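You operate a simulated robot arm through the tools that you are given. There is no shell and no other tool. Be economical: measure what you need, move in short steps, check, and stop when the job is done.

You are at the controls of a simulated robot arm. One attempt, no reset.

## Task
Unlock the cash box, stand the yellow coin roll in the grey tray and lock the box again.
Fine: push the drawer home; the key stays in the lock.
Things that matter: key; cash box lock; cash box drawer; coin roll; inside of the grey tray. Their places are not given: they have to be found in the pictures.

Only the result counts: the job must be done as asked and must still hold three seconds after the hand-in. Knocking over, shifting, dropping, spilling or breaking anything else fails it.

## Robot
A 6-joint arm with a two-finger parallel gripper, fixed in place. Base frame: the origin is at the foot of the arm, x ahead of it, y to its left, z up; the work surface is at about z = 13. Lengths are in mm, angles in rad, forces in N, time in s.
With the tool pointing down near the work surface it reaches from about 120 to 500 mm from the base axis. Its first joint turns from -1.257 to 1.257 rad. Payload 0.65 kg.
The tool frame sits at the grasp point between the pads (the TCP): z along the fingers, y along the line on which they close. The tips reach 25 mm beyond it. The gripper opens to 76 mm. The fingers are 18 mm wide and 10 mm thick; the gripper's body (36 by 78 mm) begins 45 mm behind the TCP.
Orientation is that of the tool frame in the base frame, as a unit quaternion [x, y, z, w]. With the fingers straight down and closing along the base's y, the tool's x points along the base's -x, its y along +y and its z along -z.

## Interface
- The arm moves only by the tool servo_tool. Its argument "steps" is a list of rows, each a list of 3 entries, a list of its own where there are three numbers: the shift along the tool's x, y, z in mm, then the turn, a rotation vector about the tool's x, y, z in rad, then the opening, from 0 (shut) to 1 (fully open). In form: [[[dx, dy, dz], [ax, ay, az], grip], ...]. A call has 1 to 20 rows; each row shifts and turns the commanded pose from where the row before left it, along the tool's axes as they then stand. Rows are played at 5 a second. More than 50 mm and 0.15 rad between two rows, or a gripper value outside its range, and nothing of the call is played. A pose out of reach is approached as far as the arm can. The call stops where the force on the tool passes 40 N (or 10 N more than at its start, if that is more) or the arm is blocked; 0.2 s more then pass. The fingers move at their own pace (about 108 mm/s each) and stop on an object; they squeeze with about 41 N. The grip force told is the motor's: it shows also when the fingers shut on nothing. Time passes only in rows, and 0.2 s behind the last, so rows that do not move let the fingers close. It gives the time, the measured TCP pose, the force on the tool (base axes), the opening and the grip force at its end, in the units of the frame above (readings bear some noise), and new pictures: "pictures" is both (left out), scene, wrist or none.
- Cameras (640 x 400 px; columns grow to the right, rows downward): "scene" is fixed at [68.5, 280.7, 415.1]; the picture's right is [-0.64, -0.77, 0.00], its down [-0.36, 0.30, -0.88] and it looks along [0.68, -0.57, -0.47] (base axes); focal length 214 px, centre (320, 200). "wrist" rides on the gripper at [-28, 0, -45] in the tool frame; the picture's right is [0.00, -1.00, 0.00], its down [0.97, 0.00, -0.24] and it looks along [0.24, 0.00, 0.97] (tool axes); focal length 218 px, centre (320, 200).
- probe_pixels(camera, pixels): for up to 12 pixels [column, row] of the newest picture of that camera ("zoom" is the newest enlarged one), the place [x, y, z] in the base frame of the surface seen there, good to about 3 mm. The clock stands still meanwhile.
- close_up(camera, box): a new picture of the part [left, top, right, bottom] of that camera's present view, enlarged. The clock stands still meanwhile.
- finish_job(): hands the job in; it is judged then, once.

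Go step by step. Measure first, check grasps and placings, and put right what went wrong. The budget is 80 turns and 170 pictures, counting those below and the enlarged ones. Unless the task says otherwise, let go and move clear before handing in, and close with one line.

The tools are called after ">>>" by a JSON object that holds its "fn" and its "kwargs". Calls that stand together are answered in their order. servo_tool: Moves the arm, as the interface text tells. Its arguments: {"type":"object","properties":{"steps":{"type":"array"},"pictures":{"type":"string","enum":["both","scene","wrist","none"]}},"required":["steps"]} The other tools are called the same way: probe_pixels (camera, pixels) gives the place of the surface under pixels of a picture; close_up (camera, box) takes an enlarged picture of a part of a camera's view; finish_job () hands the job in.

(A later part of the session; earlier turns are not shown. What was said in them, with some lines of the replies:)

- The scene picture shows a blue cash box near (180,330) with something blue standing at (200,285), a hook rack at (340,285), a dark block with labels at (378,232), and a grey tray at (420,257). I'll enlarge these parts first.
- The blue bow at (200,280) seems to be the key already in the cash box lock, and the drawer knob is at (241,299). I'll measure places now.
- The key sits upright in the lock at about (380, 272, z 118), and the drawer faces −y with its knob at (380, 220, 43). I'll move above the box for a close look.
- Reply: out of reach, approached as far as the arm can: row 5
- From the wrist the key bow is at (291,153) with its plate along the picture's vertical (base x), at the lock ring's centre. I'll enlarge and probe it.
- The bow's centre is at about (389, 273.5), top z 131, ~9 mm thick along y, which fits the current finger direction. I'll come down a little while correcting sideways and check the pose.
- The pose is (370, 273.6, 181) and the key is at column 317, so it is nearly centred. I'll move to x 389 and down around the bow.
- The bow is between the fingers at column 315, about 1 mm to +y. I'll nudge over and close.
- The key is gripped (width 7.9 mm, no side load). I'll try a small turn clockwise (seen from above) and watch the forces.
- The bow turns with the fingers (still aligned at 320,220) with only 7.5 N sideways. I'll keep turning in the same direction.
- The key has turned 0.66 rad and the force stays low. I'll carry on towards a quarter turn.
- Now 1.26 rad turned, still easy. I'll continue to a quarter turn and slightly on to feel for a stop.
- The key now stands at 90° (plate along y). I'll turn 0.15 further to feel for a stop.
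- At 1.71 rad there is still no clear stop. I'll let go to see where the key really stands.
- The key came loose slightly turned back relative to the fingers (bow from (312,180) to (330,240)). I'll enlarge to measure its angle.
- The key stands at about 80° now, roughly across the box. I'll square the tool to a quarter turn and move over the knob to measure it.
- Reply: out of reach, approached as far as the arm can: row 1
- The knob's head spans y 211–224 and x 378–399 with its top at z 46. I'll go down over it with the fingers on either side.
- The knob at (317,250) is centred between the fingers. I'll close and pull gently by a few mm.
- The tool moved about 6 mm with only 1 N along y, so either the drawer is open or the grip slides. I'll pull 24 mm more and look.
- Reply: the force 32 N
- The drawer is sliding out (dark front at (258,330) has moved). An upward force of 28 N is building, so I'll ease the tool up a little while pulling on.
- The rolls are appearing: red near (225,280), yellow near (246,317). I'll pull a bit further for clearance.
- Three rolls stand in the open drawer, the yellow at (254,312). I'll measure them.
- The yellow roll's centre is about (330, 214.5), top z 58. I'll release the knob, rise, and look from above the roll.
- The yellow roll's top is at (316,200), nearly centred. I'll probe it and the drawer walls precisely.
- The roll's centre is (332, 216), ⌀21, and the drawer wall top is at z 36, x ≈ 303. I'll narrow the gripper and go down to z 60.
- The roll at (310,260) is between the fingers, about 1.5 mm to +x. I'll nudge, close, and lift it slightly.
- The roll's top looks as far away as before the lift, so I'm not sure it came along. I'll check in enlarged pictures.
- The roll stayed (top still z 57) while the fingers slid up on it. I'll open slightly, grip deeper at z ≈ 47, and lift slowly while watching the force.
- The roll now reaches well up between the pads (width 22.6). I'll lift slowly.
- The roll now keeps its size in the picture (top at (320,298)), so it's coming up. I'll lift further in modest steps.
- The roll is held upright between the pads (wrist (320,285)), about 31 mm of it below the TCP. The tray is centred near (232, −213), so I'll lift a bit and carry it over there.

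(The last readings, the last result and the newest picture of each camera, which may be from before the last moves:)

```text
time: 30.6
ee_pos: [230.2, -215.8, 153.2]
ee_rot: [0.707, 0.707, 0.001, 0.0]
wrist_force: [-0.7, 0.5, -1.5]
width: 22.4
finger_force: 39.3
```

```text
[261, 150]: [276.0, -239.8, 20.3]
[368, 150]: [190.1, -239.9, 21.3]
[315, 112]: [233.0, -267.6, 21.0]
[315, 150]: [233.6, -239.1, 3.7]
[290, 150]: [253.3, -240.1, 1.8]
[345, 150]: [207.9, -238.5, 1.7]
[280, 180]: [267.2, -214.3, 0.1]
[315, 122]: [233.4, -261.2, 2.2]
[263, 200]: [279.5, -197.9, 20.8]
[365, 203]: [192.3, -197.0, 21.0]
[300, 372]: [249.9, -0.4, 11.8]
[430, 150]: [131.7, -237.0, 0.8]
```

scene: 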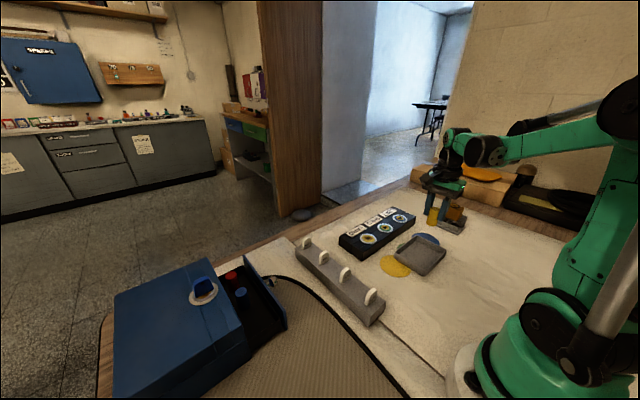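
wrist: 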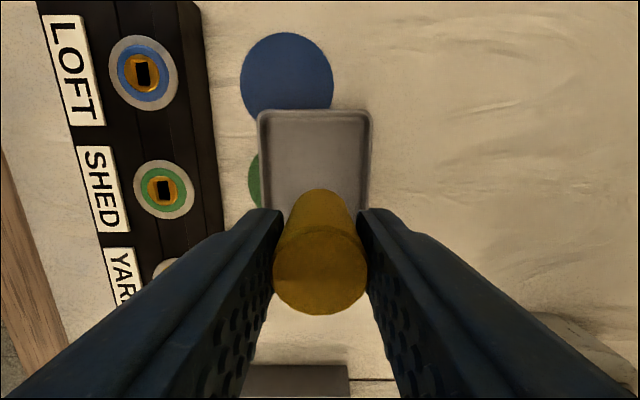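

The tray's inside is centred at about (233, −215), floor z ≈ 2, rim z 21; the TCP is already over it. I'll go down to just above the floor.

>>> {"fn": "servo_tool", "kwargs": {"steps": [[[0, 3, 25], [0, 0, 0], 0], [[0, 0, 25], [0, 0, 0], 0], [[0, 0, 25], [0, 0, 0], 0], [[0, 0, 20], [0, 0, 0], 0], [[0, 0, 10], [0, 0, 0], 0], [[0, 0, 4], [0, 0, 0], 0], [[0, 0, 0], [0, 0, 0], 0]]}}

>>> {"fn": "close_up", "kwargs": {"camera": "scene", "box": [370, 190, 482, 290]}}

```text
time: 32.2
ee_pos: [233.6, -215.4, 43.9]
ee_rot: [0.707, 0.707, 0.0, 0.001]
wrist_force: [-1.5, -1.6, 29.5]
width: 22.6
finger_force: 39.2
```

scene: 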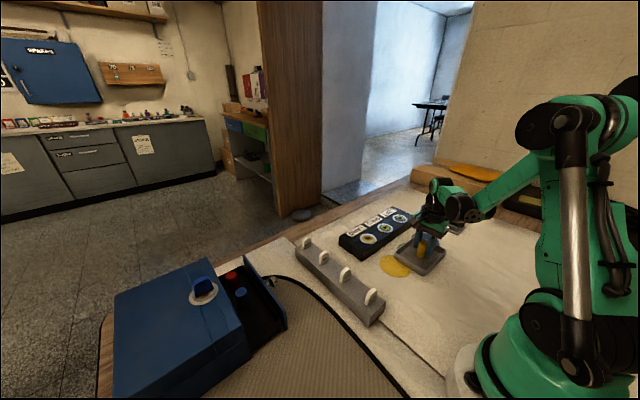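
wrist: 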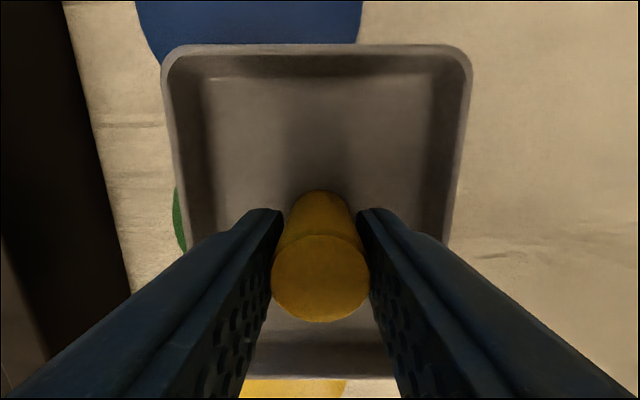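

```text
4.00 times, centred on (426, 240) of scene
```

zoom: 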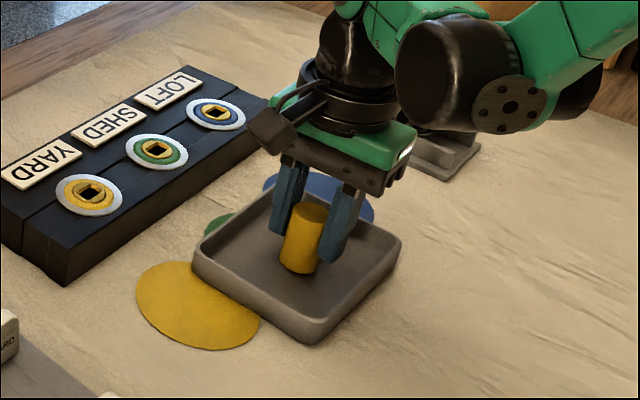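

The roll presses on the tray floor (29.5 N up) and stands upright. I'll ease up 1 mm, then open slightly and check.

>>> {"fn": "servo_tool", "kwargs": {"steps": [[[0, 0, -1], [0, 0, 0], 0], [[0, 0, 0], [0, 0, 0], 0]], "pictures": "none"}}

```text
time: 32.8
ee_pos: [234.2, -213.6, 45.0]
ee_rot: [0.707, 0.707, 0.001, 0.0]
wrist_force: [0.3, -0.6, -1.3]
width: 22.4
finger_force: 38.9
```

The force is gone, so the roll is within 1 mm of the floor. I'll open and rise straight up.

>>> {"fn": "servo_tool", "kwargs": {"steps": [[[0, 0, 0.5], [0, 0, 0], 0], [[0, 0, 0], [0, 0, 0], 0.36], [[0, 0, 0], [0, 0, 0], 0.45], [[0, 0, -10], [0, 0, 0], 0.45], [[0, 0, -25], [0, 0, 0], 0.45], [[0, 0, -35], [0, 0, 0], 0.45], [[0, 0, -40], [0, 0, 0], 0.45], [[0, 0, 0], [0, 0, 0], 0.45]]}}

>>> {"fn": "close_up", "kwargs": {"camera": "scene", "box": [370, 190, 482, 290]}}

>>> {"fn": "close_up", "kwargs": {"camera": "scene", "box": [165, 240, 309, 360]}}

```text
time: 34.6
ee_pos: [233.9, -213.8, 154.8]
ee_rot: [0.707, 0.707, 0.001, 0.001]
wrist_force: [-0.5, 0.5, 0.0]
width: 34.1
finger_force: 0.0
```

scene: 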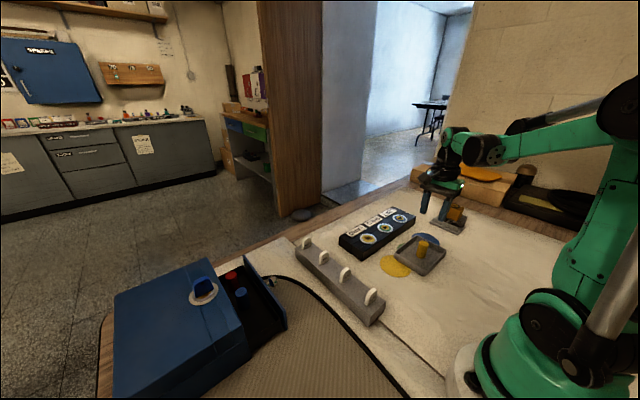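
wrist: 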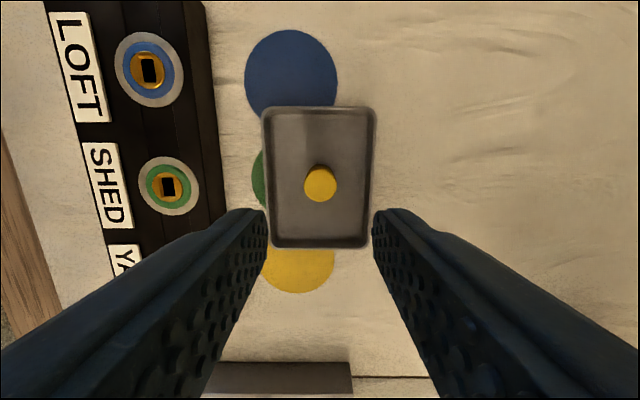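

```text
4.00 times, centred on (426, 240) of scene
```

zoom: 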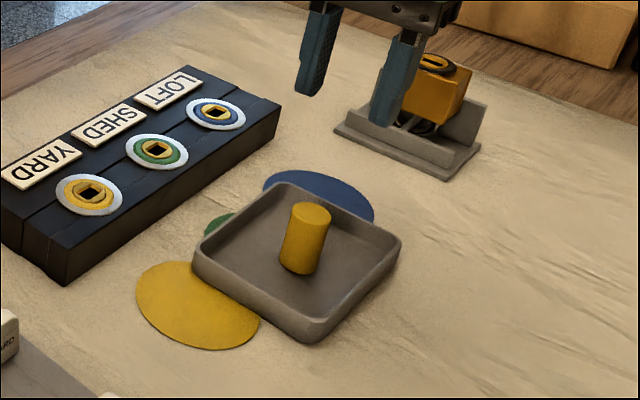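

```text
3.33 times, centred on (237, 300) of scene
```

zoom: 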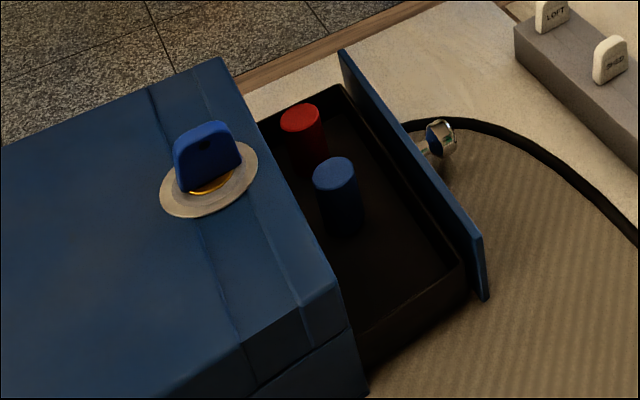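

The yellow roll stands upright in the middle of the tray, and the other two rolls are still standing in the drawer. I'll go back, staying high, to a point in front of the knob.

>>> {"fn": "servo_tool", "kwargs": {"steps": [[[25, 11.8, 0], [0, 0, 0], 0.3], [[25, 11.8, 0], [0, 0, 0], 0], [[25, 11.8, 0], [0, 0, 0], 0], [[25, 11.8, 0], [0, 0, 0], 0], [[25, 11.8, 0], [0, 0, 0], 0], [[25, 11.8, 0], [0, 0, 0], 0], [[25, 11.8, 0], [0, 0, 0], 0], [[25, 11.8, 0], [0, 0, 0], 0], [[25, 11.8, 0], [0, 0, 0], 0], [[25, 11.8, 0], [0, 0, 0], 0], [[25, 11.8, 0], [0, 0, 0], 0], [[25, 11.8, 0], [0, 0, 0], 0], [[25, 11.8, 0], [0, 0, 0], 0], [[0, 0, 0], [0, 0, 0], 0]]}}

```text
time: 37.6
ee_pos: [385.6, 111.9, 158.1]
ee_rot: [0.708, 0.706, 0.001, 0.0]
wrist_force: [0.0, 0.3, -0.6]
width: 0.2
finger_force: 24.0
```

scene: 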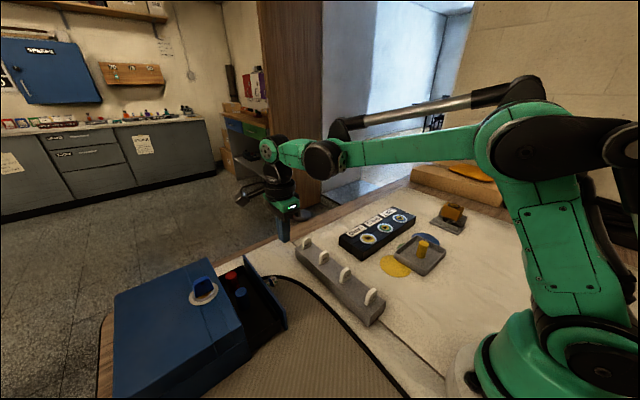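
wrist: 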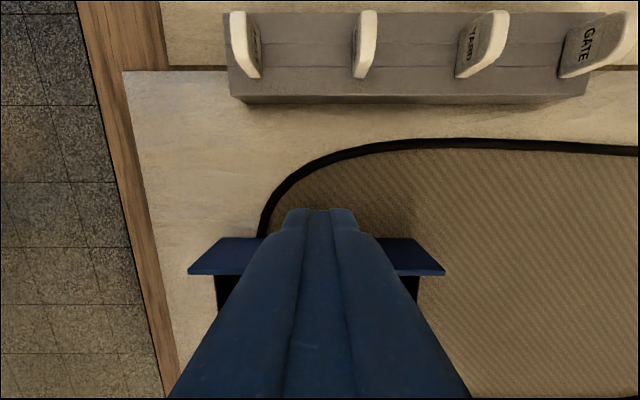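

I'm in front of the knob at (386, 112). I'll descend and check the gap to the knob.

>>> {"fn": "servo_tool", "kwargs": {"steps": [[[-4, 2.5, 30], [0, 0, 0], 0], [[0, 0, 30], [0, 0, 0], 0], [[0, 0, 30], [0, 0, 0], 0], [[0, 0, 24], [0, 0, 0], 0], [[0, 0, 0], [0, 0, 0], 0]]}}

>>> {"fn": "close_up", "kwargs": {"camera": "scene", "box": [200, 230, 344, 330]}}

```text
time: 38.8
ee_pos: [388.5, 105.2, 41.4]
ee_rot: [0.707, 0.707, 0.001, 0.0]
wrist_force: [0.6, 0.0, 0.0]
width: 0.0
finger_force: 24.0
```

scene: 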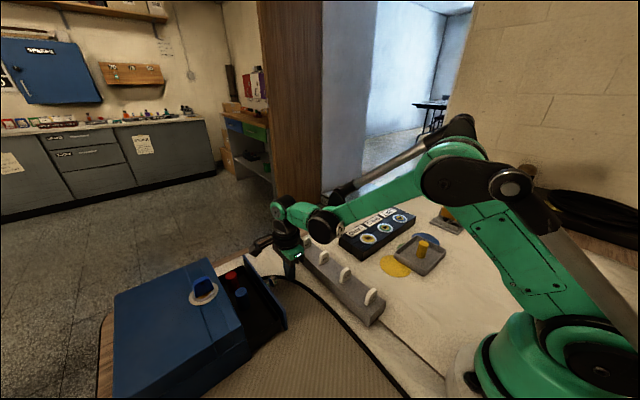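
wrist: 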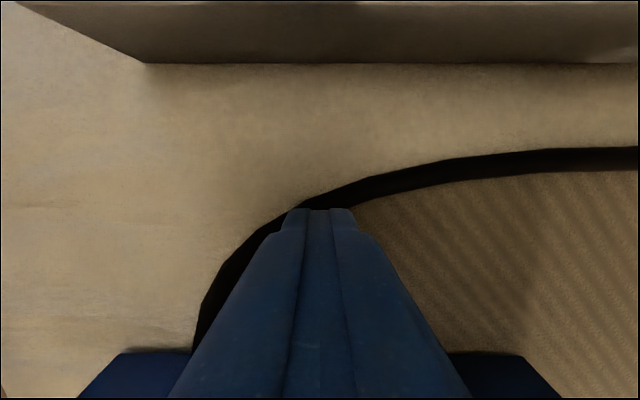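

```text
4.00 times, centred on (272, 280) of scene
```

zoom: 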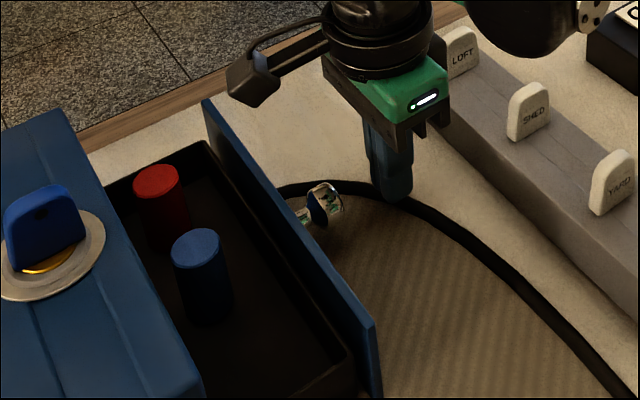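

The closed fingers stand in front of the knob. I'll push it in slowly (30 mm/s) most of the way.

>>> {"fn": "servo_tool", "kwargs": {"steps": [[[6, 0, 0], [0, 0, 0], 0], [[6, 0, 0], [0, 0, 0], 0], [[6, 0, 0], [0, 0, 0], 0], [[4, 0, 0], [0, 0, 0], 0], [[4, 0, 0], [0, 0, 0], 0], [[5, 0, 0], [0, 0, 0], 0], [[5, 0, 0], [0, 0, 0], 0], [[5, 0, 0], [0, 0, 0], 0], [[5, 0, 0], [0, 0, 0], 0], [[5, 0, 0], [0, 0, 0], 0], [[5, 0, 0], [0, 0, 0], 0], [[5, 0, 0], [0, 0, 0], 0], [[5, 0, 0], [0, 0, 0], 0], [[5, 0, 0], [0, 0, 0], 0], [[5, 0, 0], [0, 0, 0], 0], [[4, 0, 0], [0, 0, 0], 0], [[4, 0, 0], [0, 0, 0], 0], [[4, 0, 0], [0, 0, 0], 0], [[0, 0, 0], [0, 0, 0], 0]]}}

```text
time: 42.8
ee_pos: [390.3, 194.7, 41.7]
ee_rot: [0.707, 0.707, 0.001, -0.001]
wrist_force: [0.1, -0.7, -1.1]
width: 0.0
finger_force: 23.3
```

scene: 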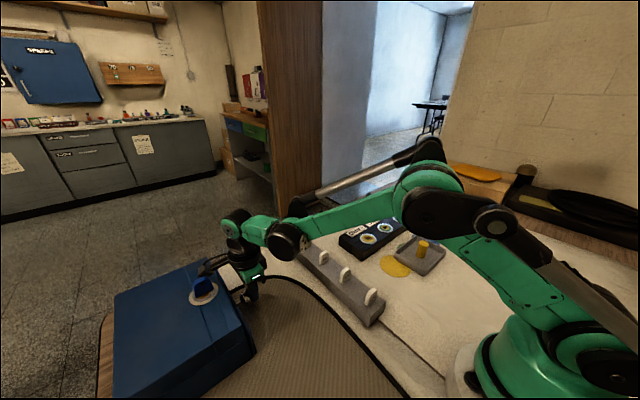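
wrist: 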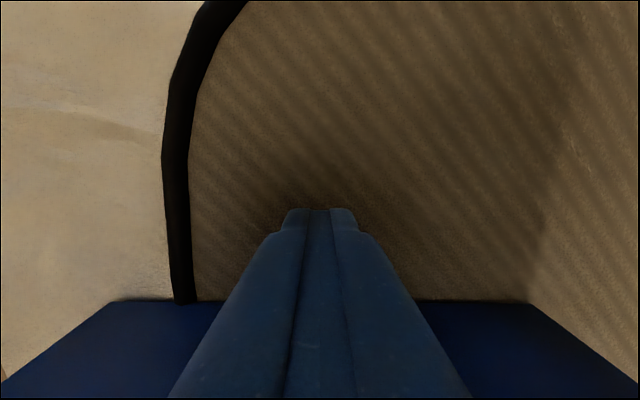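

The drawer is nearly home with almost no resistance. I'll go on in 1 mm steps and feel for the stop.

>>> {"fn": "servo_tool", "kwargs": {"steps": [[[1, 0, 0], [0, 0, 0], 0], [[1, 0, 0], [0, 0, 0], 0], [[1, 0, 0], [0, 0, 0], 0], [[1, 0, 0], [0, 0, 0], 0], [[1, 0, 0], [0, 0, 0], 0], [[1, 0, 0], [0, 0, 0], 0]], "pictures": "none"}}

```text
time: 44.2
ee_pos: [390.3, 199.2, 41.2]
ee_rot: [0.708, 0.706, -0.001, 0.002]
wrist_force: [-5.3, -22.0, 3.7]
width: 0.0
finger_force: 23.5
```

At y ≈ 199 the resistance is 22 N: the drawer has hit its stop. I'll back off, rise and check the gap.

>>> {"fn": "servo_tool", "kwargs": {"steps": [[[-10, 0, 0], [0, 0, 0], 0], [[-10, 0, 0], [0, 0, 0], 0], [[0, 0, -40], [0, 0, 0], 0], [[0, 0, -40], [0, 0, 0], 0.3], [[0, 0, -40], [0, 0, 0], 0.5], [[20, 0, -10], [0, 0, 0], 0.5], [[0, 0, 0], [0, 0, 0], 0.5]]}}

>>> {"fn": "close_up", "kwargs": {"camera": "wrist", "box": [200, 140, 440, 290]}}

>>> {"fn": "close_up", "kwargs": {"camera": "scene", "box": [165, 250, 265, 312]}}

```text
time: 45.8
ee_pos: [390.2, 200.6, 170.8]
ee_rot: [0.708, 0.706, 0.001, 0.0]
wrist_force: [0.4, 0.7, -0.6]
width: 37.9
finger_force: 0.1
```

scene: 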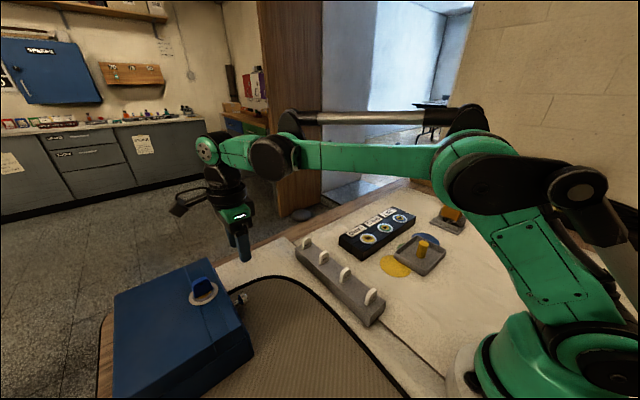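
wrist: 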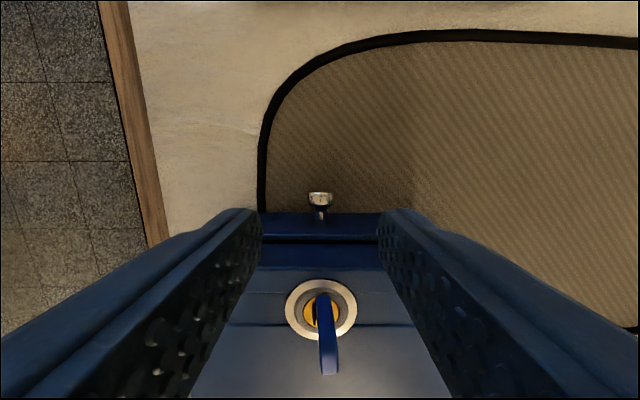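

```text
2.67 times, centred on (320, 215) of wrist
```

zoom: 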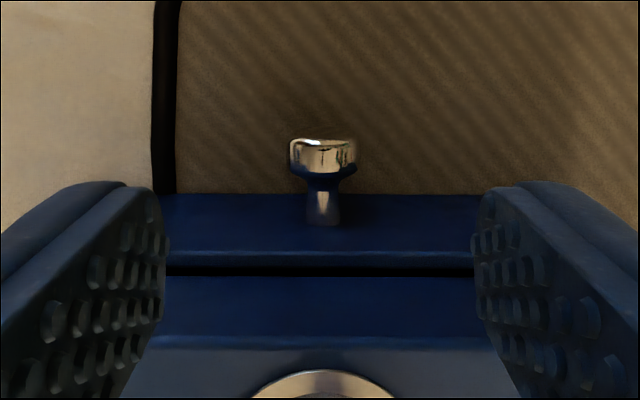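

```text
6.40 times, centred on (215, 281) of scene
```

zoom: 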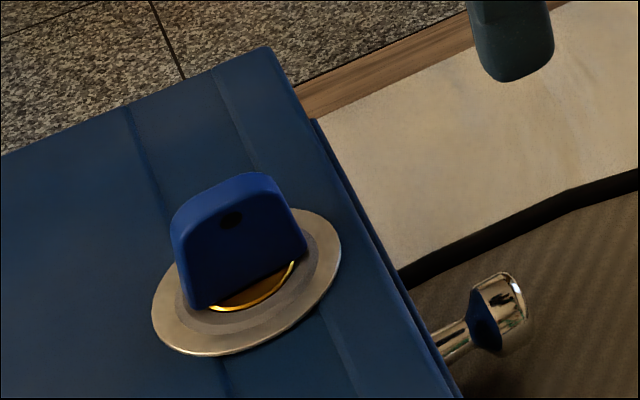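

The drawer is home (gap at the front as at the start) and the key's bow runs from (318,295) to (330,370), about 10° off the tool. I'll move above the key and turn the tool to match it.

>>> {"fn": "servo_tool", "kwargs": {"steps": [[[25, 0, 0], [0, 0, 0], 0.5], [[25, 0, 0], [0, 0, 0], 0.5], [[23, -1, 0], [0, 0, 0], 0.5], [[0, 0, 0], [0, 0, -0.1], 0.5], [[0, 0, 8], [0, 0, -0.08], 0.5], [[0, 0, 0], [0, 0, 0], 0.5]], "pictures": "wrist"}}

>>> {"fn": "close_up", "kwargs": {"camera": "wrist", "box": [240, 140, 400, 240]}}

```text
time: 47.2
ee_pos: [389.2, 274.1, 164.4]
ee_rot: [0.641, 0.768, 0.001, 0.0]
wrist_force: [0.0, 0.7, 0.3]
width: 38.4
finger_force: 0.0
```

wrist: 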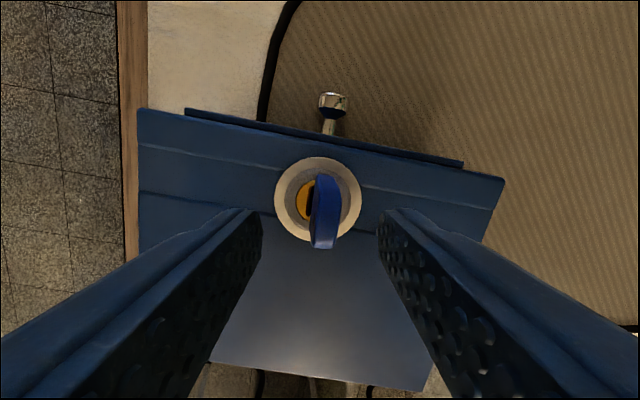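

```text
4.00 times, centred on (320, 190) of wrist
```

zoom: 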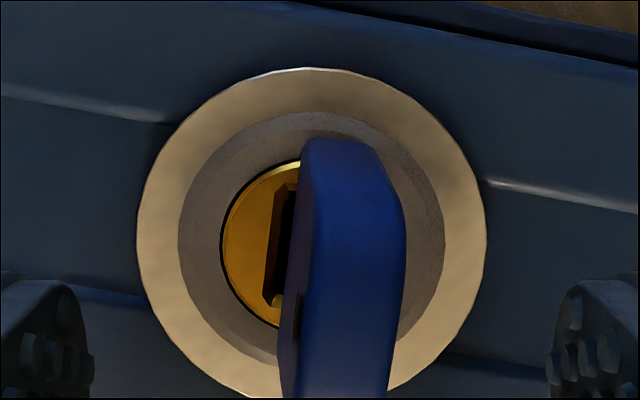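

The lock slot now stands at about 1.48 rad (a near full quarter turn) and the bow leans slightly in its play. I'll turn the tool 0.08 to match, descend and grip.

>>> {"fn": "servo_tool", "kwargs": {"steps": [[[0, 0, 8], [0, 0, 0.08], 0.5], [[0, 0, 14], [0, 0, 0], 0.5], [[0, 0, 13], [0, 0, 0], 0.5], [[0, 0, 0], [0, 0, 0], 0.5], [[0, 0, 0], [0, 0, 0], 0.25], [[0, 0, 0], [0, 0, 0], 0], [[0, 0, 0], [0, 0, 0], 0]], "pictures": "wrist"}}

```text
time: 48.8
ee_pos: [388.8, 274.1, 128.6]
ee_rot: [0.671, 0.741, 0.002, 0.001]
wrist_force: [2.8, 0.7, -0.2]
width: 8.1
finger_force: 30.1
```

wrist: 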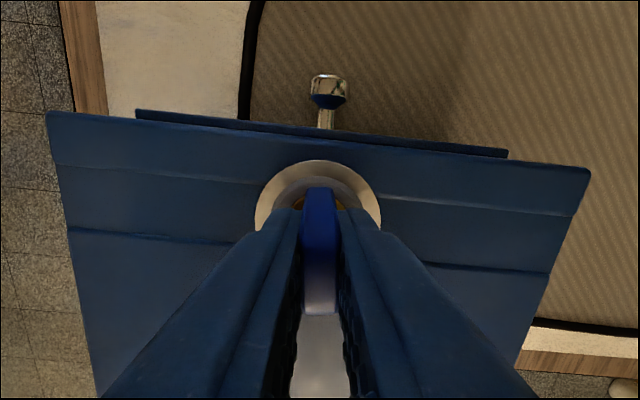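

The key is gripped (8.1 mm) with the bow centred. I'll turn it back anticlockwise, first about 0.9 rad.

>>> {"fn": "servo_tool", "kwargs": {"steps": [[[0, 0, 0], [0, 0, -0.11], 0], [[0, 0, 0], [0, 0, -0.11], 0], [[0, 0, 0], [0, 0, -0.11], 0], [[0, 0, 0], [0, 0, -0.11], 0], [[0, 0, 0], [0, 0, -0.11], 0], [[0, 0, 0], [0, 0, -0.11], 0], [[0, 0, 0], [0, 0, -0.11], 0], [[0, 0, 0], [0, 0, -0.11], 0], [[0, 0, 0], [0, 0, 0], 0]], "pictures": "wrist"}}

```text
time: 50.8
ee_pos: [389.0, 274.8, 129.8]
ee_rot: [0.291, 0.957, 0.001, 0.0]
wrist_force: [5.1, 4.7, -0.7]
width: 7.9
finger_force: 29.6
```

wrist: 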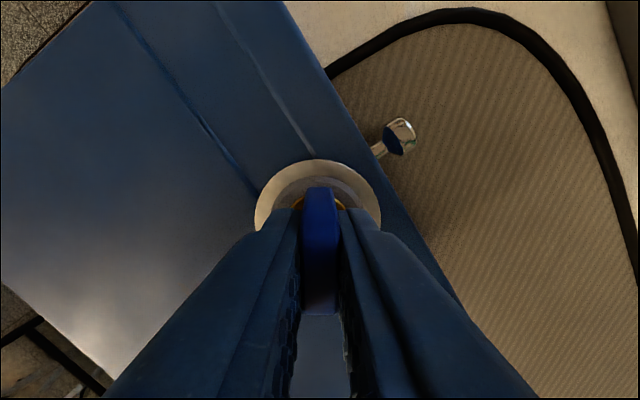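

The key follows with small forces; 0.59 rad remain. I'll turn the rest and a little past, to make up for play.

>>> {"fn": "servo_tool", "kwargs": {"steps": [[[0, 0, 0], [0, 0, -0.11], 0], [[0, 0, 0], [0, 0, -0.11], 0], [[0, 0, 0], [0, 0, -0.11], 0], [[0, 0, 0], [0, 0, -0.11], 0], [[0, 0, 0], [0, 0, -0.11], 0], [[0, 0, 0], [0, 0, -0.1], 0], [[0, 0, 0], [0, 0, -0.06], 0], [[0, 0, 0], [0, 0, 0], 0]], "pictures": "wrist"}}

```text
time: 52.6
ee_pos: [387.8, 272.8, 128.7]
ee_rot: [-0.061, 0.998, 0.001, 0.001]
wrist_force: [1.2, 6.9, 1.2]
width: 7.9
finger_force: 29.9
```

wrist: 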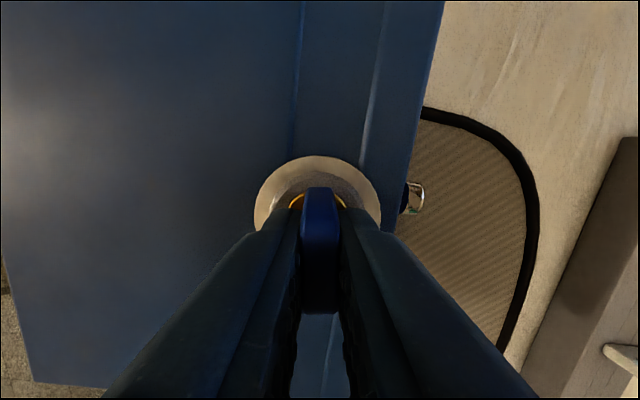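

The tool is now 0.12 rad past the key's first position. I'll let go, rise and compare the key with the start.

>>> {"fn": "servo_tool", "kwargs": {"steps": [[[0, 0, 0], [0, 0, 0], 0.3], [[0, 0, 0], [0, 0, 0], 0.5], [[0, 0, -20], [0, 0, 0], 0.5], [[0, 0, -15], [0, 0, 0.12], 0.5], [[0, 0, 0], [0, 0, 0], 0.5]]}}

>>> {"fn": "close_up", "kwargs": {"camera": "wrist", "box": [240, 140, 400, 240]}}

>>> {"fn": "close_up", "kwargs": {"camera": "scene", "box": [165, 250, 265, 312]}}

```text
time: 53.8
ee_pos: [387.7, 274.3, 164.1]
ee_rot: [0.002, 1.0, 0.001, 0.001]
wrist_force: [-0.1, 0.6, 0.7]
width: 37.7
finger_force: 0.1
```

scene: 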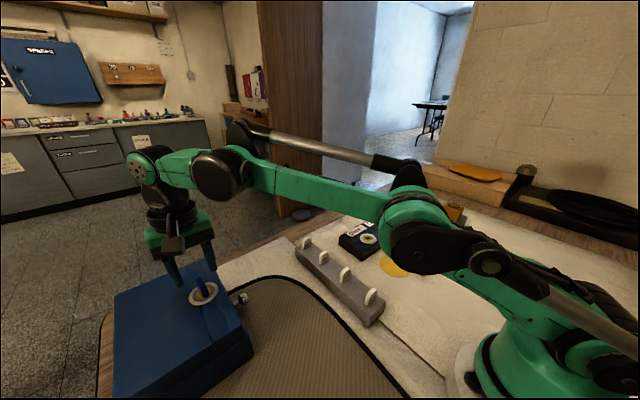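
wrist: 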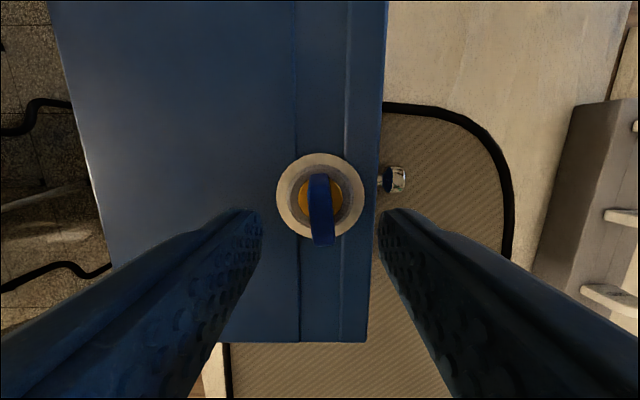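

```text
4.00 times, centred on (320, 190) of wrist
```

zoom: 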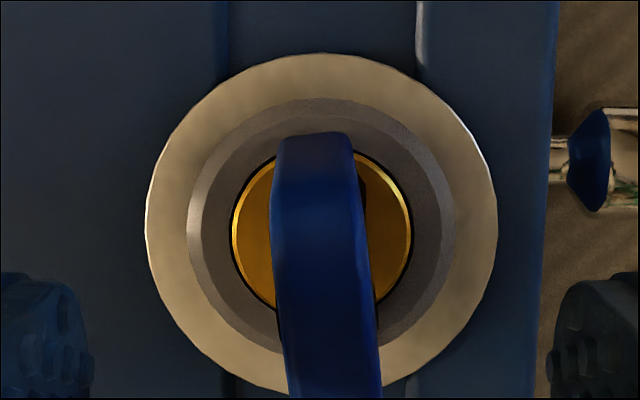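

```text
6.40 times, centred on (215, 281) of scene
```

zoom: 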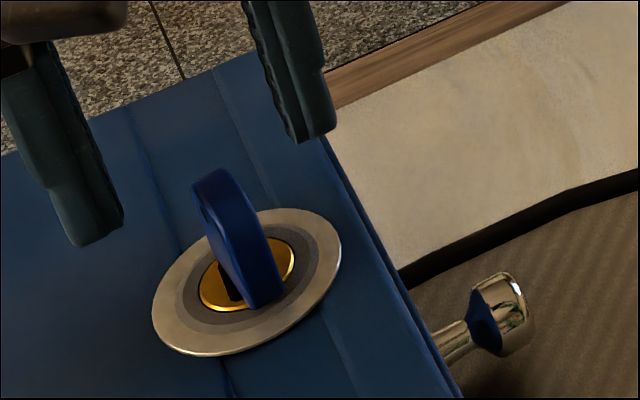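

The key's plate is back along base x (even ~4° past the start), so the lock is turned back. The knob's right edge in the enlarged picture looks a little different, so I'll measure the knob and the drawer gap.

>>> {"fn": "close_up", "kwargs": {"camera": "wrist", "box": [340, 140, 420, 220]}}

>>> {"fn": "probe_pixels", "kwargs": {"camera": "wrist", "pixels": [[385, 180], [390, 180], [395, 180], [400, 180], [404, 180], [376, 120], [380, 120], [372, 300]]}}

>>> {"fn": "probe_pixels", "kwargs": {"camera": "scene", "pixels": [[241, 299], [244, 298], [237, 302]]}}

```text
5.00 times, centred on (380, 180) of wrist
```

zoom: 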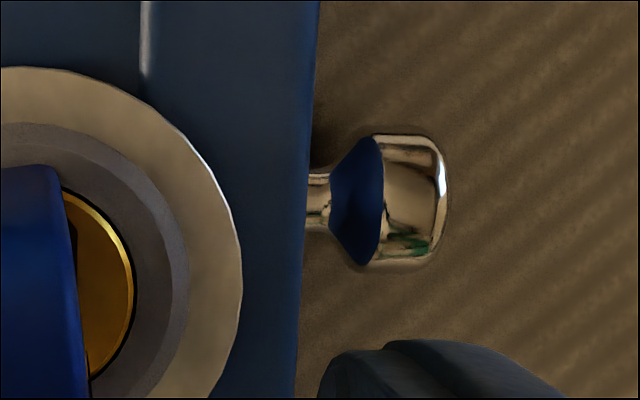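

```text
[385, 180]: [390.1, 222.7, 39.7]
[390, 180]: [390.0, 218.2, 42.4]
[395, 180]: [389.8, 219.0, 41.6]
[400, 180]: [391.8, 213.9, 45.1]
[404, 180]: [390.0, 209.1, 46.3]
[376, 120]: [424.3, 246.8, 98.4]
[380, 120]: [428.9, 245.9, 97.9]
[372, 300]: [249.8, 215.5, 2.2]
```

```text
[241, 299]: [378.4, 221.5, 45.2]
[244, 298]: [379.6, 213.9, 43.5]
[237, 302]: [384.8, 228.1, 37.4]
```

The knob may sit 1–3 mm further out than at the start; the readings are too coarse to tell. I'll take a sharper look in the fixed scene view.

>>> {"fn": "close_up", "kwargs": {"camera": "scene", "box": [215, 280, 263, 310]}}

>>> {"fn": "close_up", "kwargs": {"camera": "scene", "box": [100, 240, 290, 400]}}

```text
13.33 times, centred on (239, 295) of scene
```

zoom: 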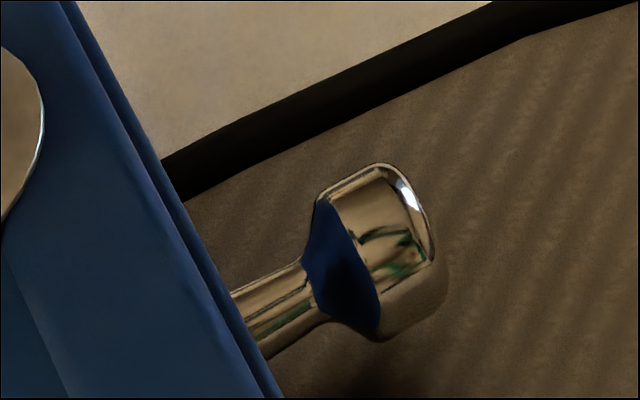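

```text
2.50 times, centred on (195, 320) of scene
```

zoom: 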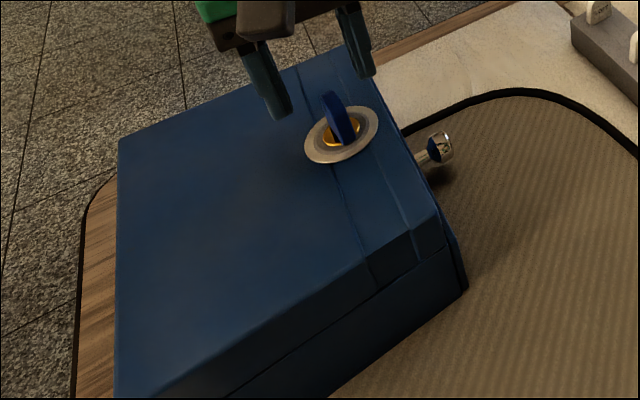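

Compared with the first picture, the box and knob sit together as before (ring at (305–378), knob at (430–453) in the enlargement), so the drawer is home. I'll move the arm clear, back toward where it began.

>>> {"fn": "servo_tool", "kwargs": {"steps": [[[10, 0, -10], [0, 0, 0], 0.6], [[25, -10, -20], [0, 0, 0], 0.8], [[30, -15, -25], [0, 0, 0], 1], [[30, -15, -25], [0, 0, 0], 1], [[30, -15, -25], [0, 0, 0], 1], [[30, -15, -25], [0, 0, 0], 1], [[0, 0, 0], [0, 0, 0], 1], [[0, 0, 0], [0, 0, 0], 1], [[0, 0, 0], [0, 0, 0], 1]]}}

>>> {"fn": "close_up", "kwargs": {"camera": "scene", "box": [165, 250, 265, 312]}}

>>> {"fn": "close_up", "kwargs": {"camera": "scene", "box": [290, 160, 530, 330]}}

```text
time: 55.8
ee_pos: [234.7, 202.6, 293.1]
ee_rot: [0.001, 1.0, 0.0, 0.001]
wrist_force: [-0.1, -0.4, 0.0]
width: 76.0
finger_force: 0.0
```

scene: 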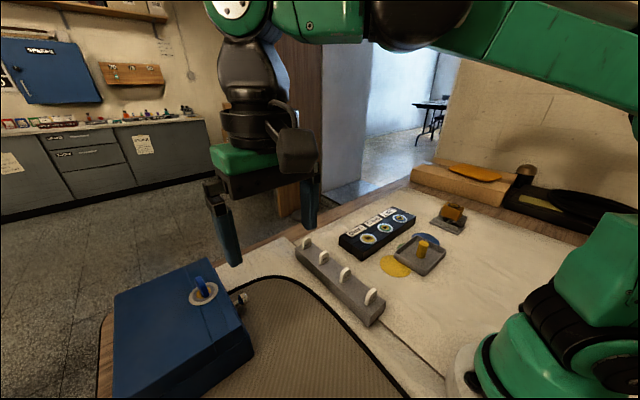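
wrist: 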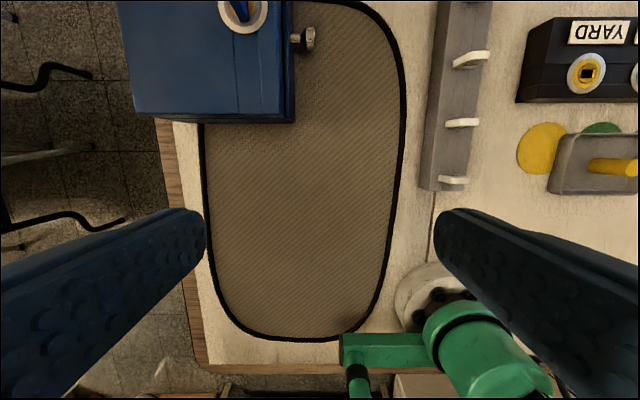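

```text
6.40 times, centred on (215, 281) of scene
```

zoom: 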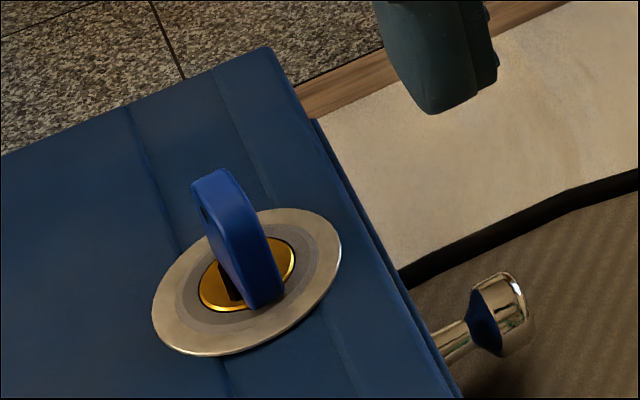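

```text
2.35 times, centred on (410, 245) of scene
```

zoom: 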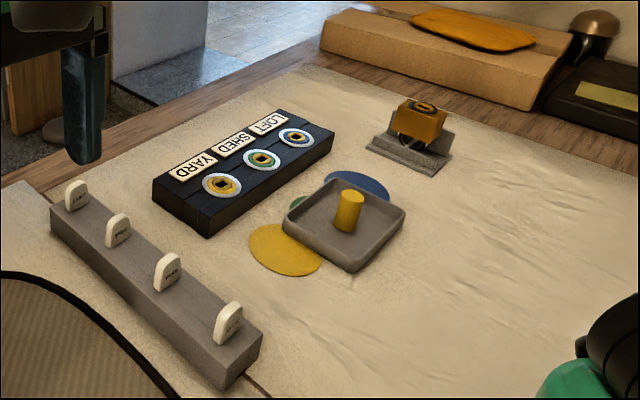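

The yellow roll stands in the tray (zoom (348,212)), the drawer is home, and the key is back at its locked position in the lock. The arm is clear and nothing else has moved, so I'm handing in.

>>> {"fn": "finish_job", "kwargs": {}}

```text
The job is handed in.
```

I unlocked the cash box, stood the yellow coin roll upright in the grey tray, pushed the drawer home and turned the key back to its locked position, where it stays. I judged the lock by the key's position and didn't tug the drawer to test it. The box may have shifted about 1 mm while I pushed the drawer shut.
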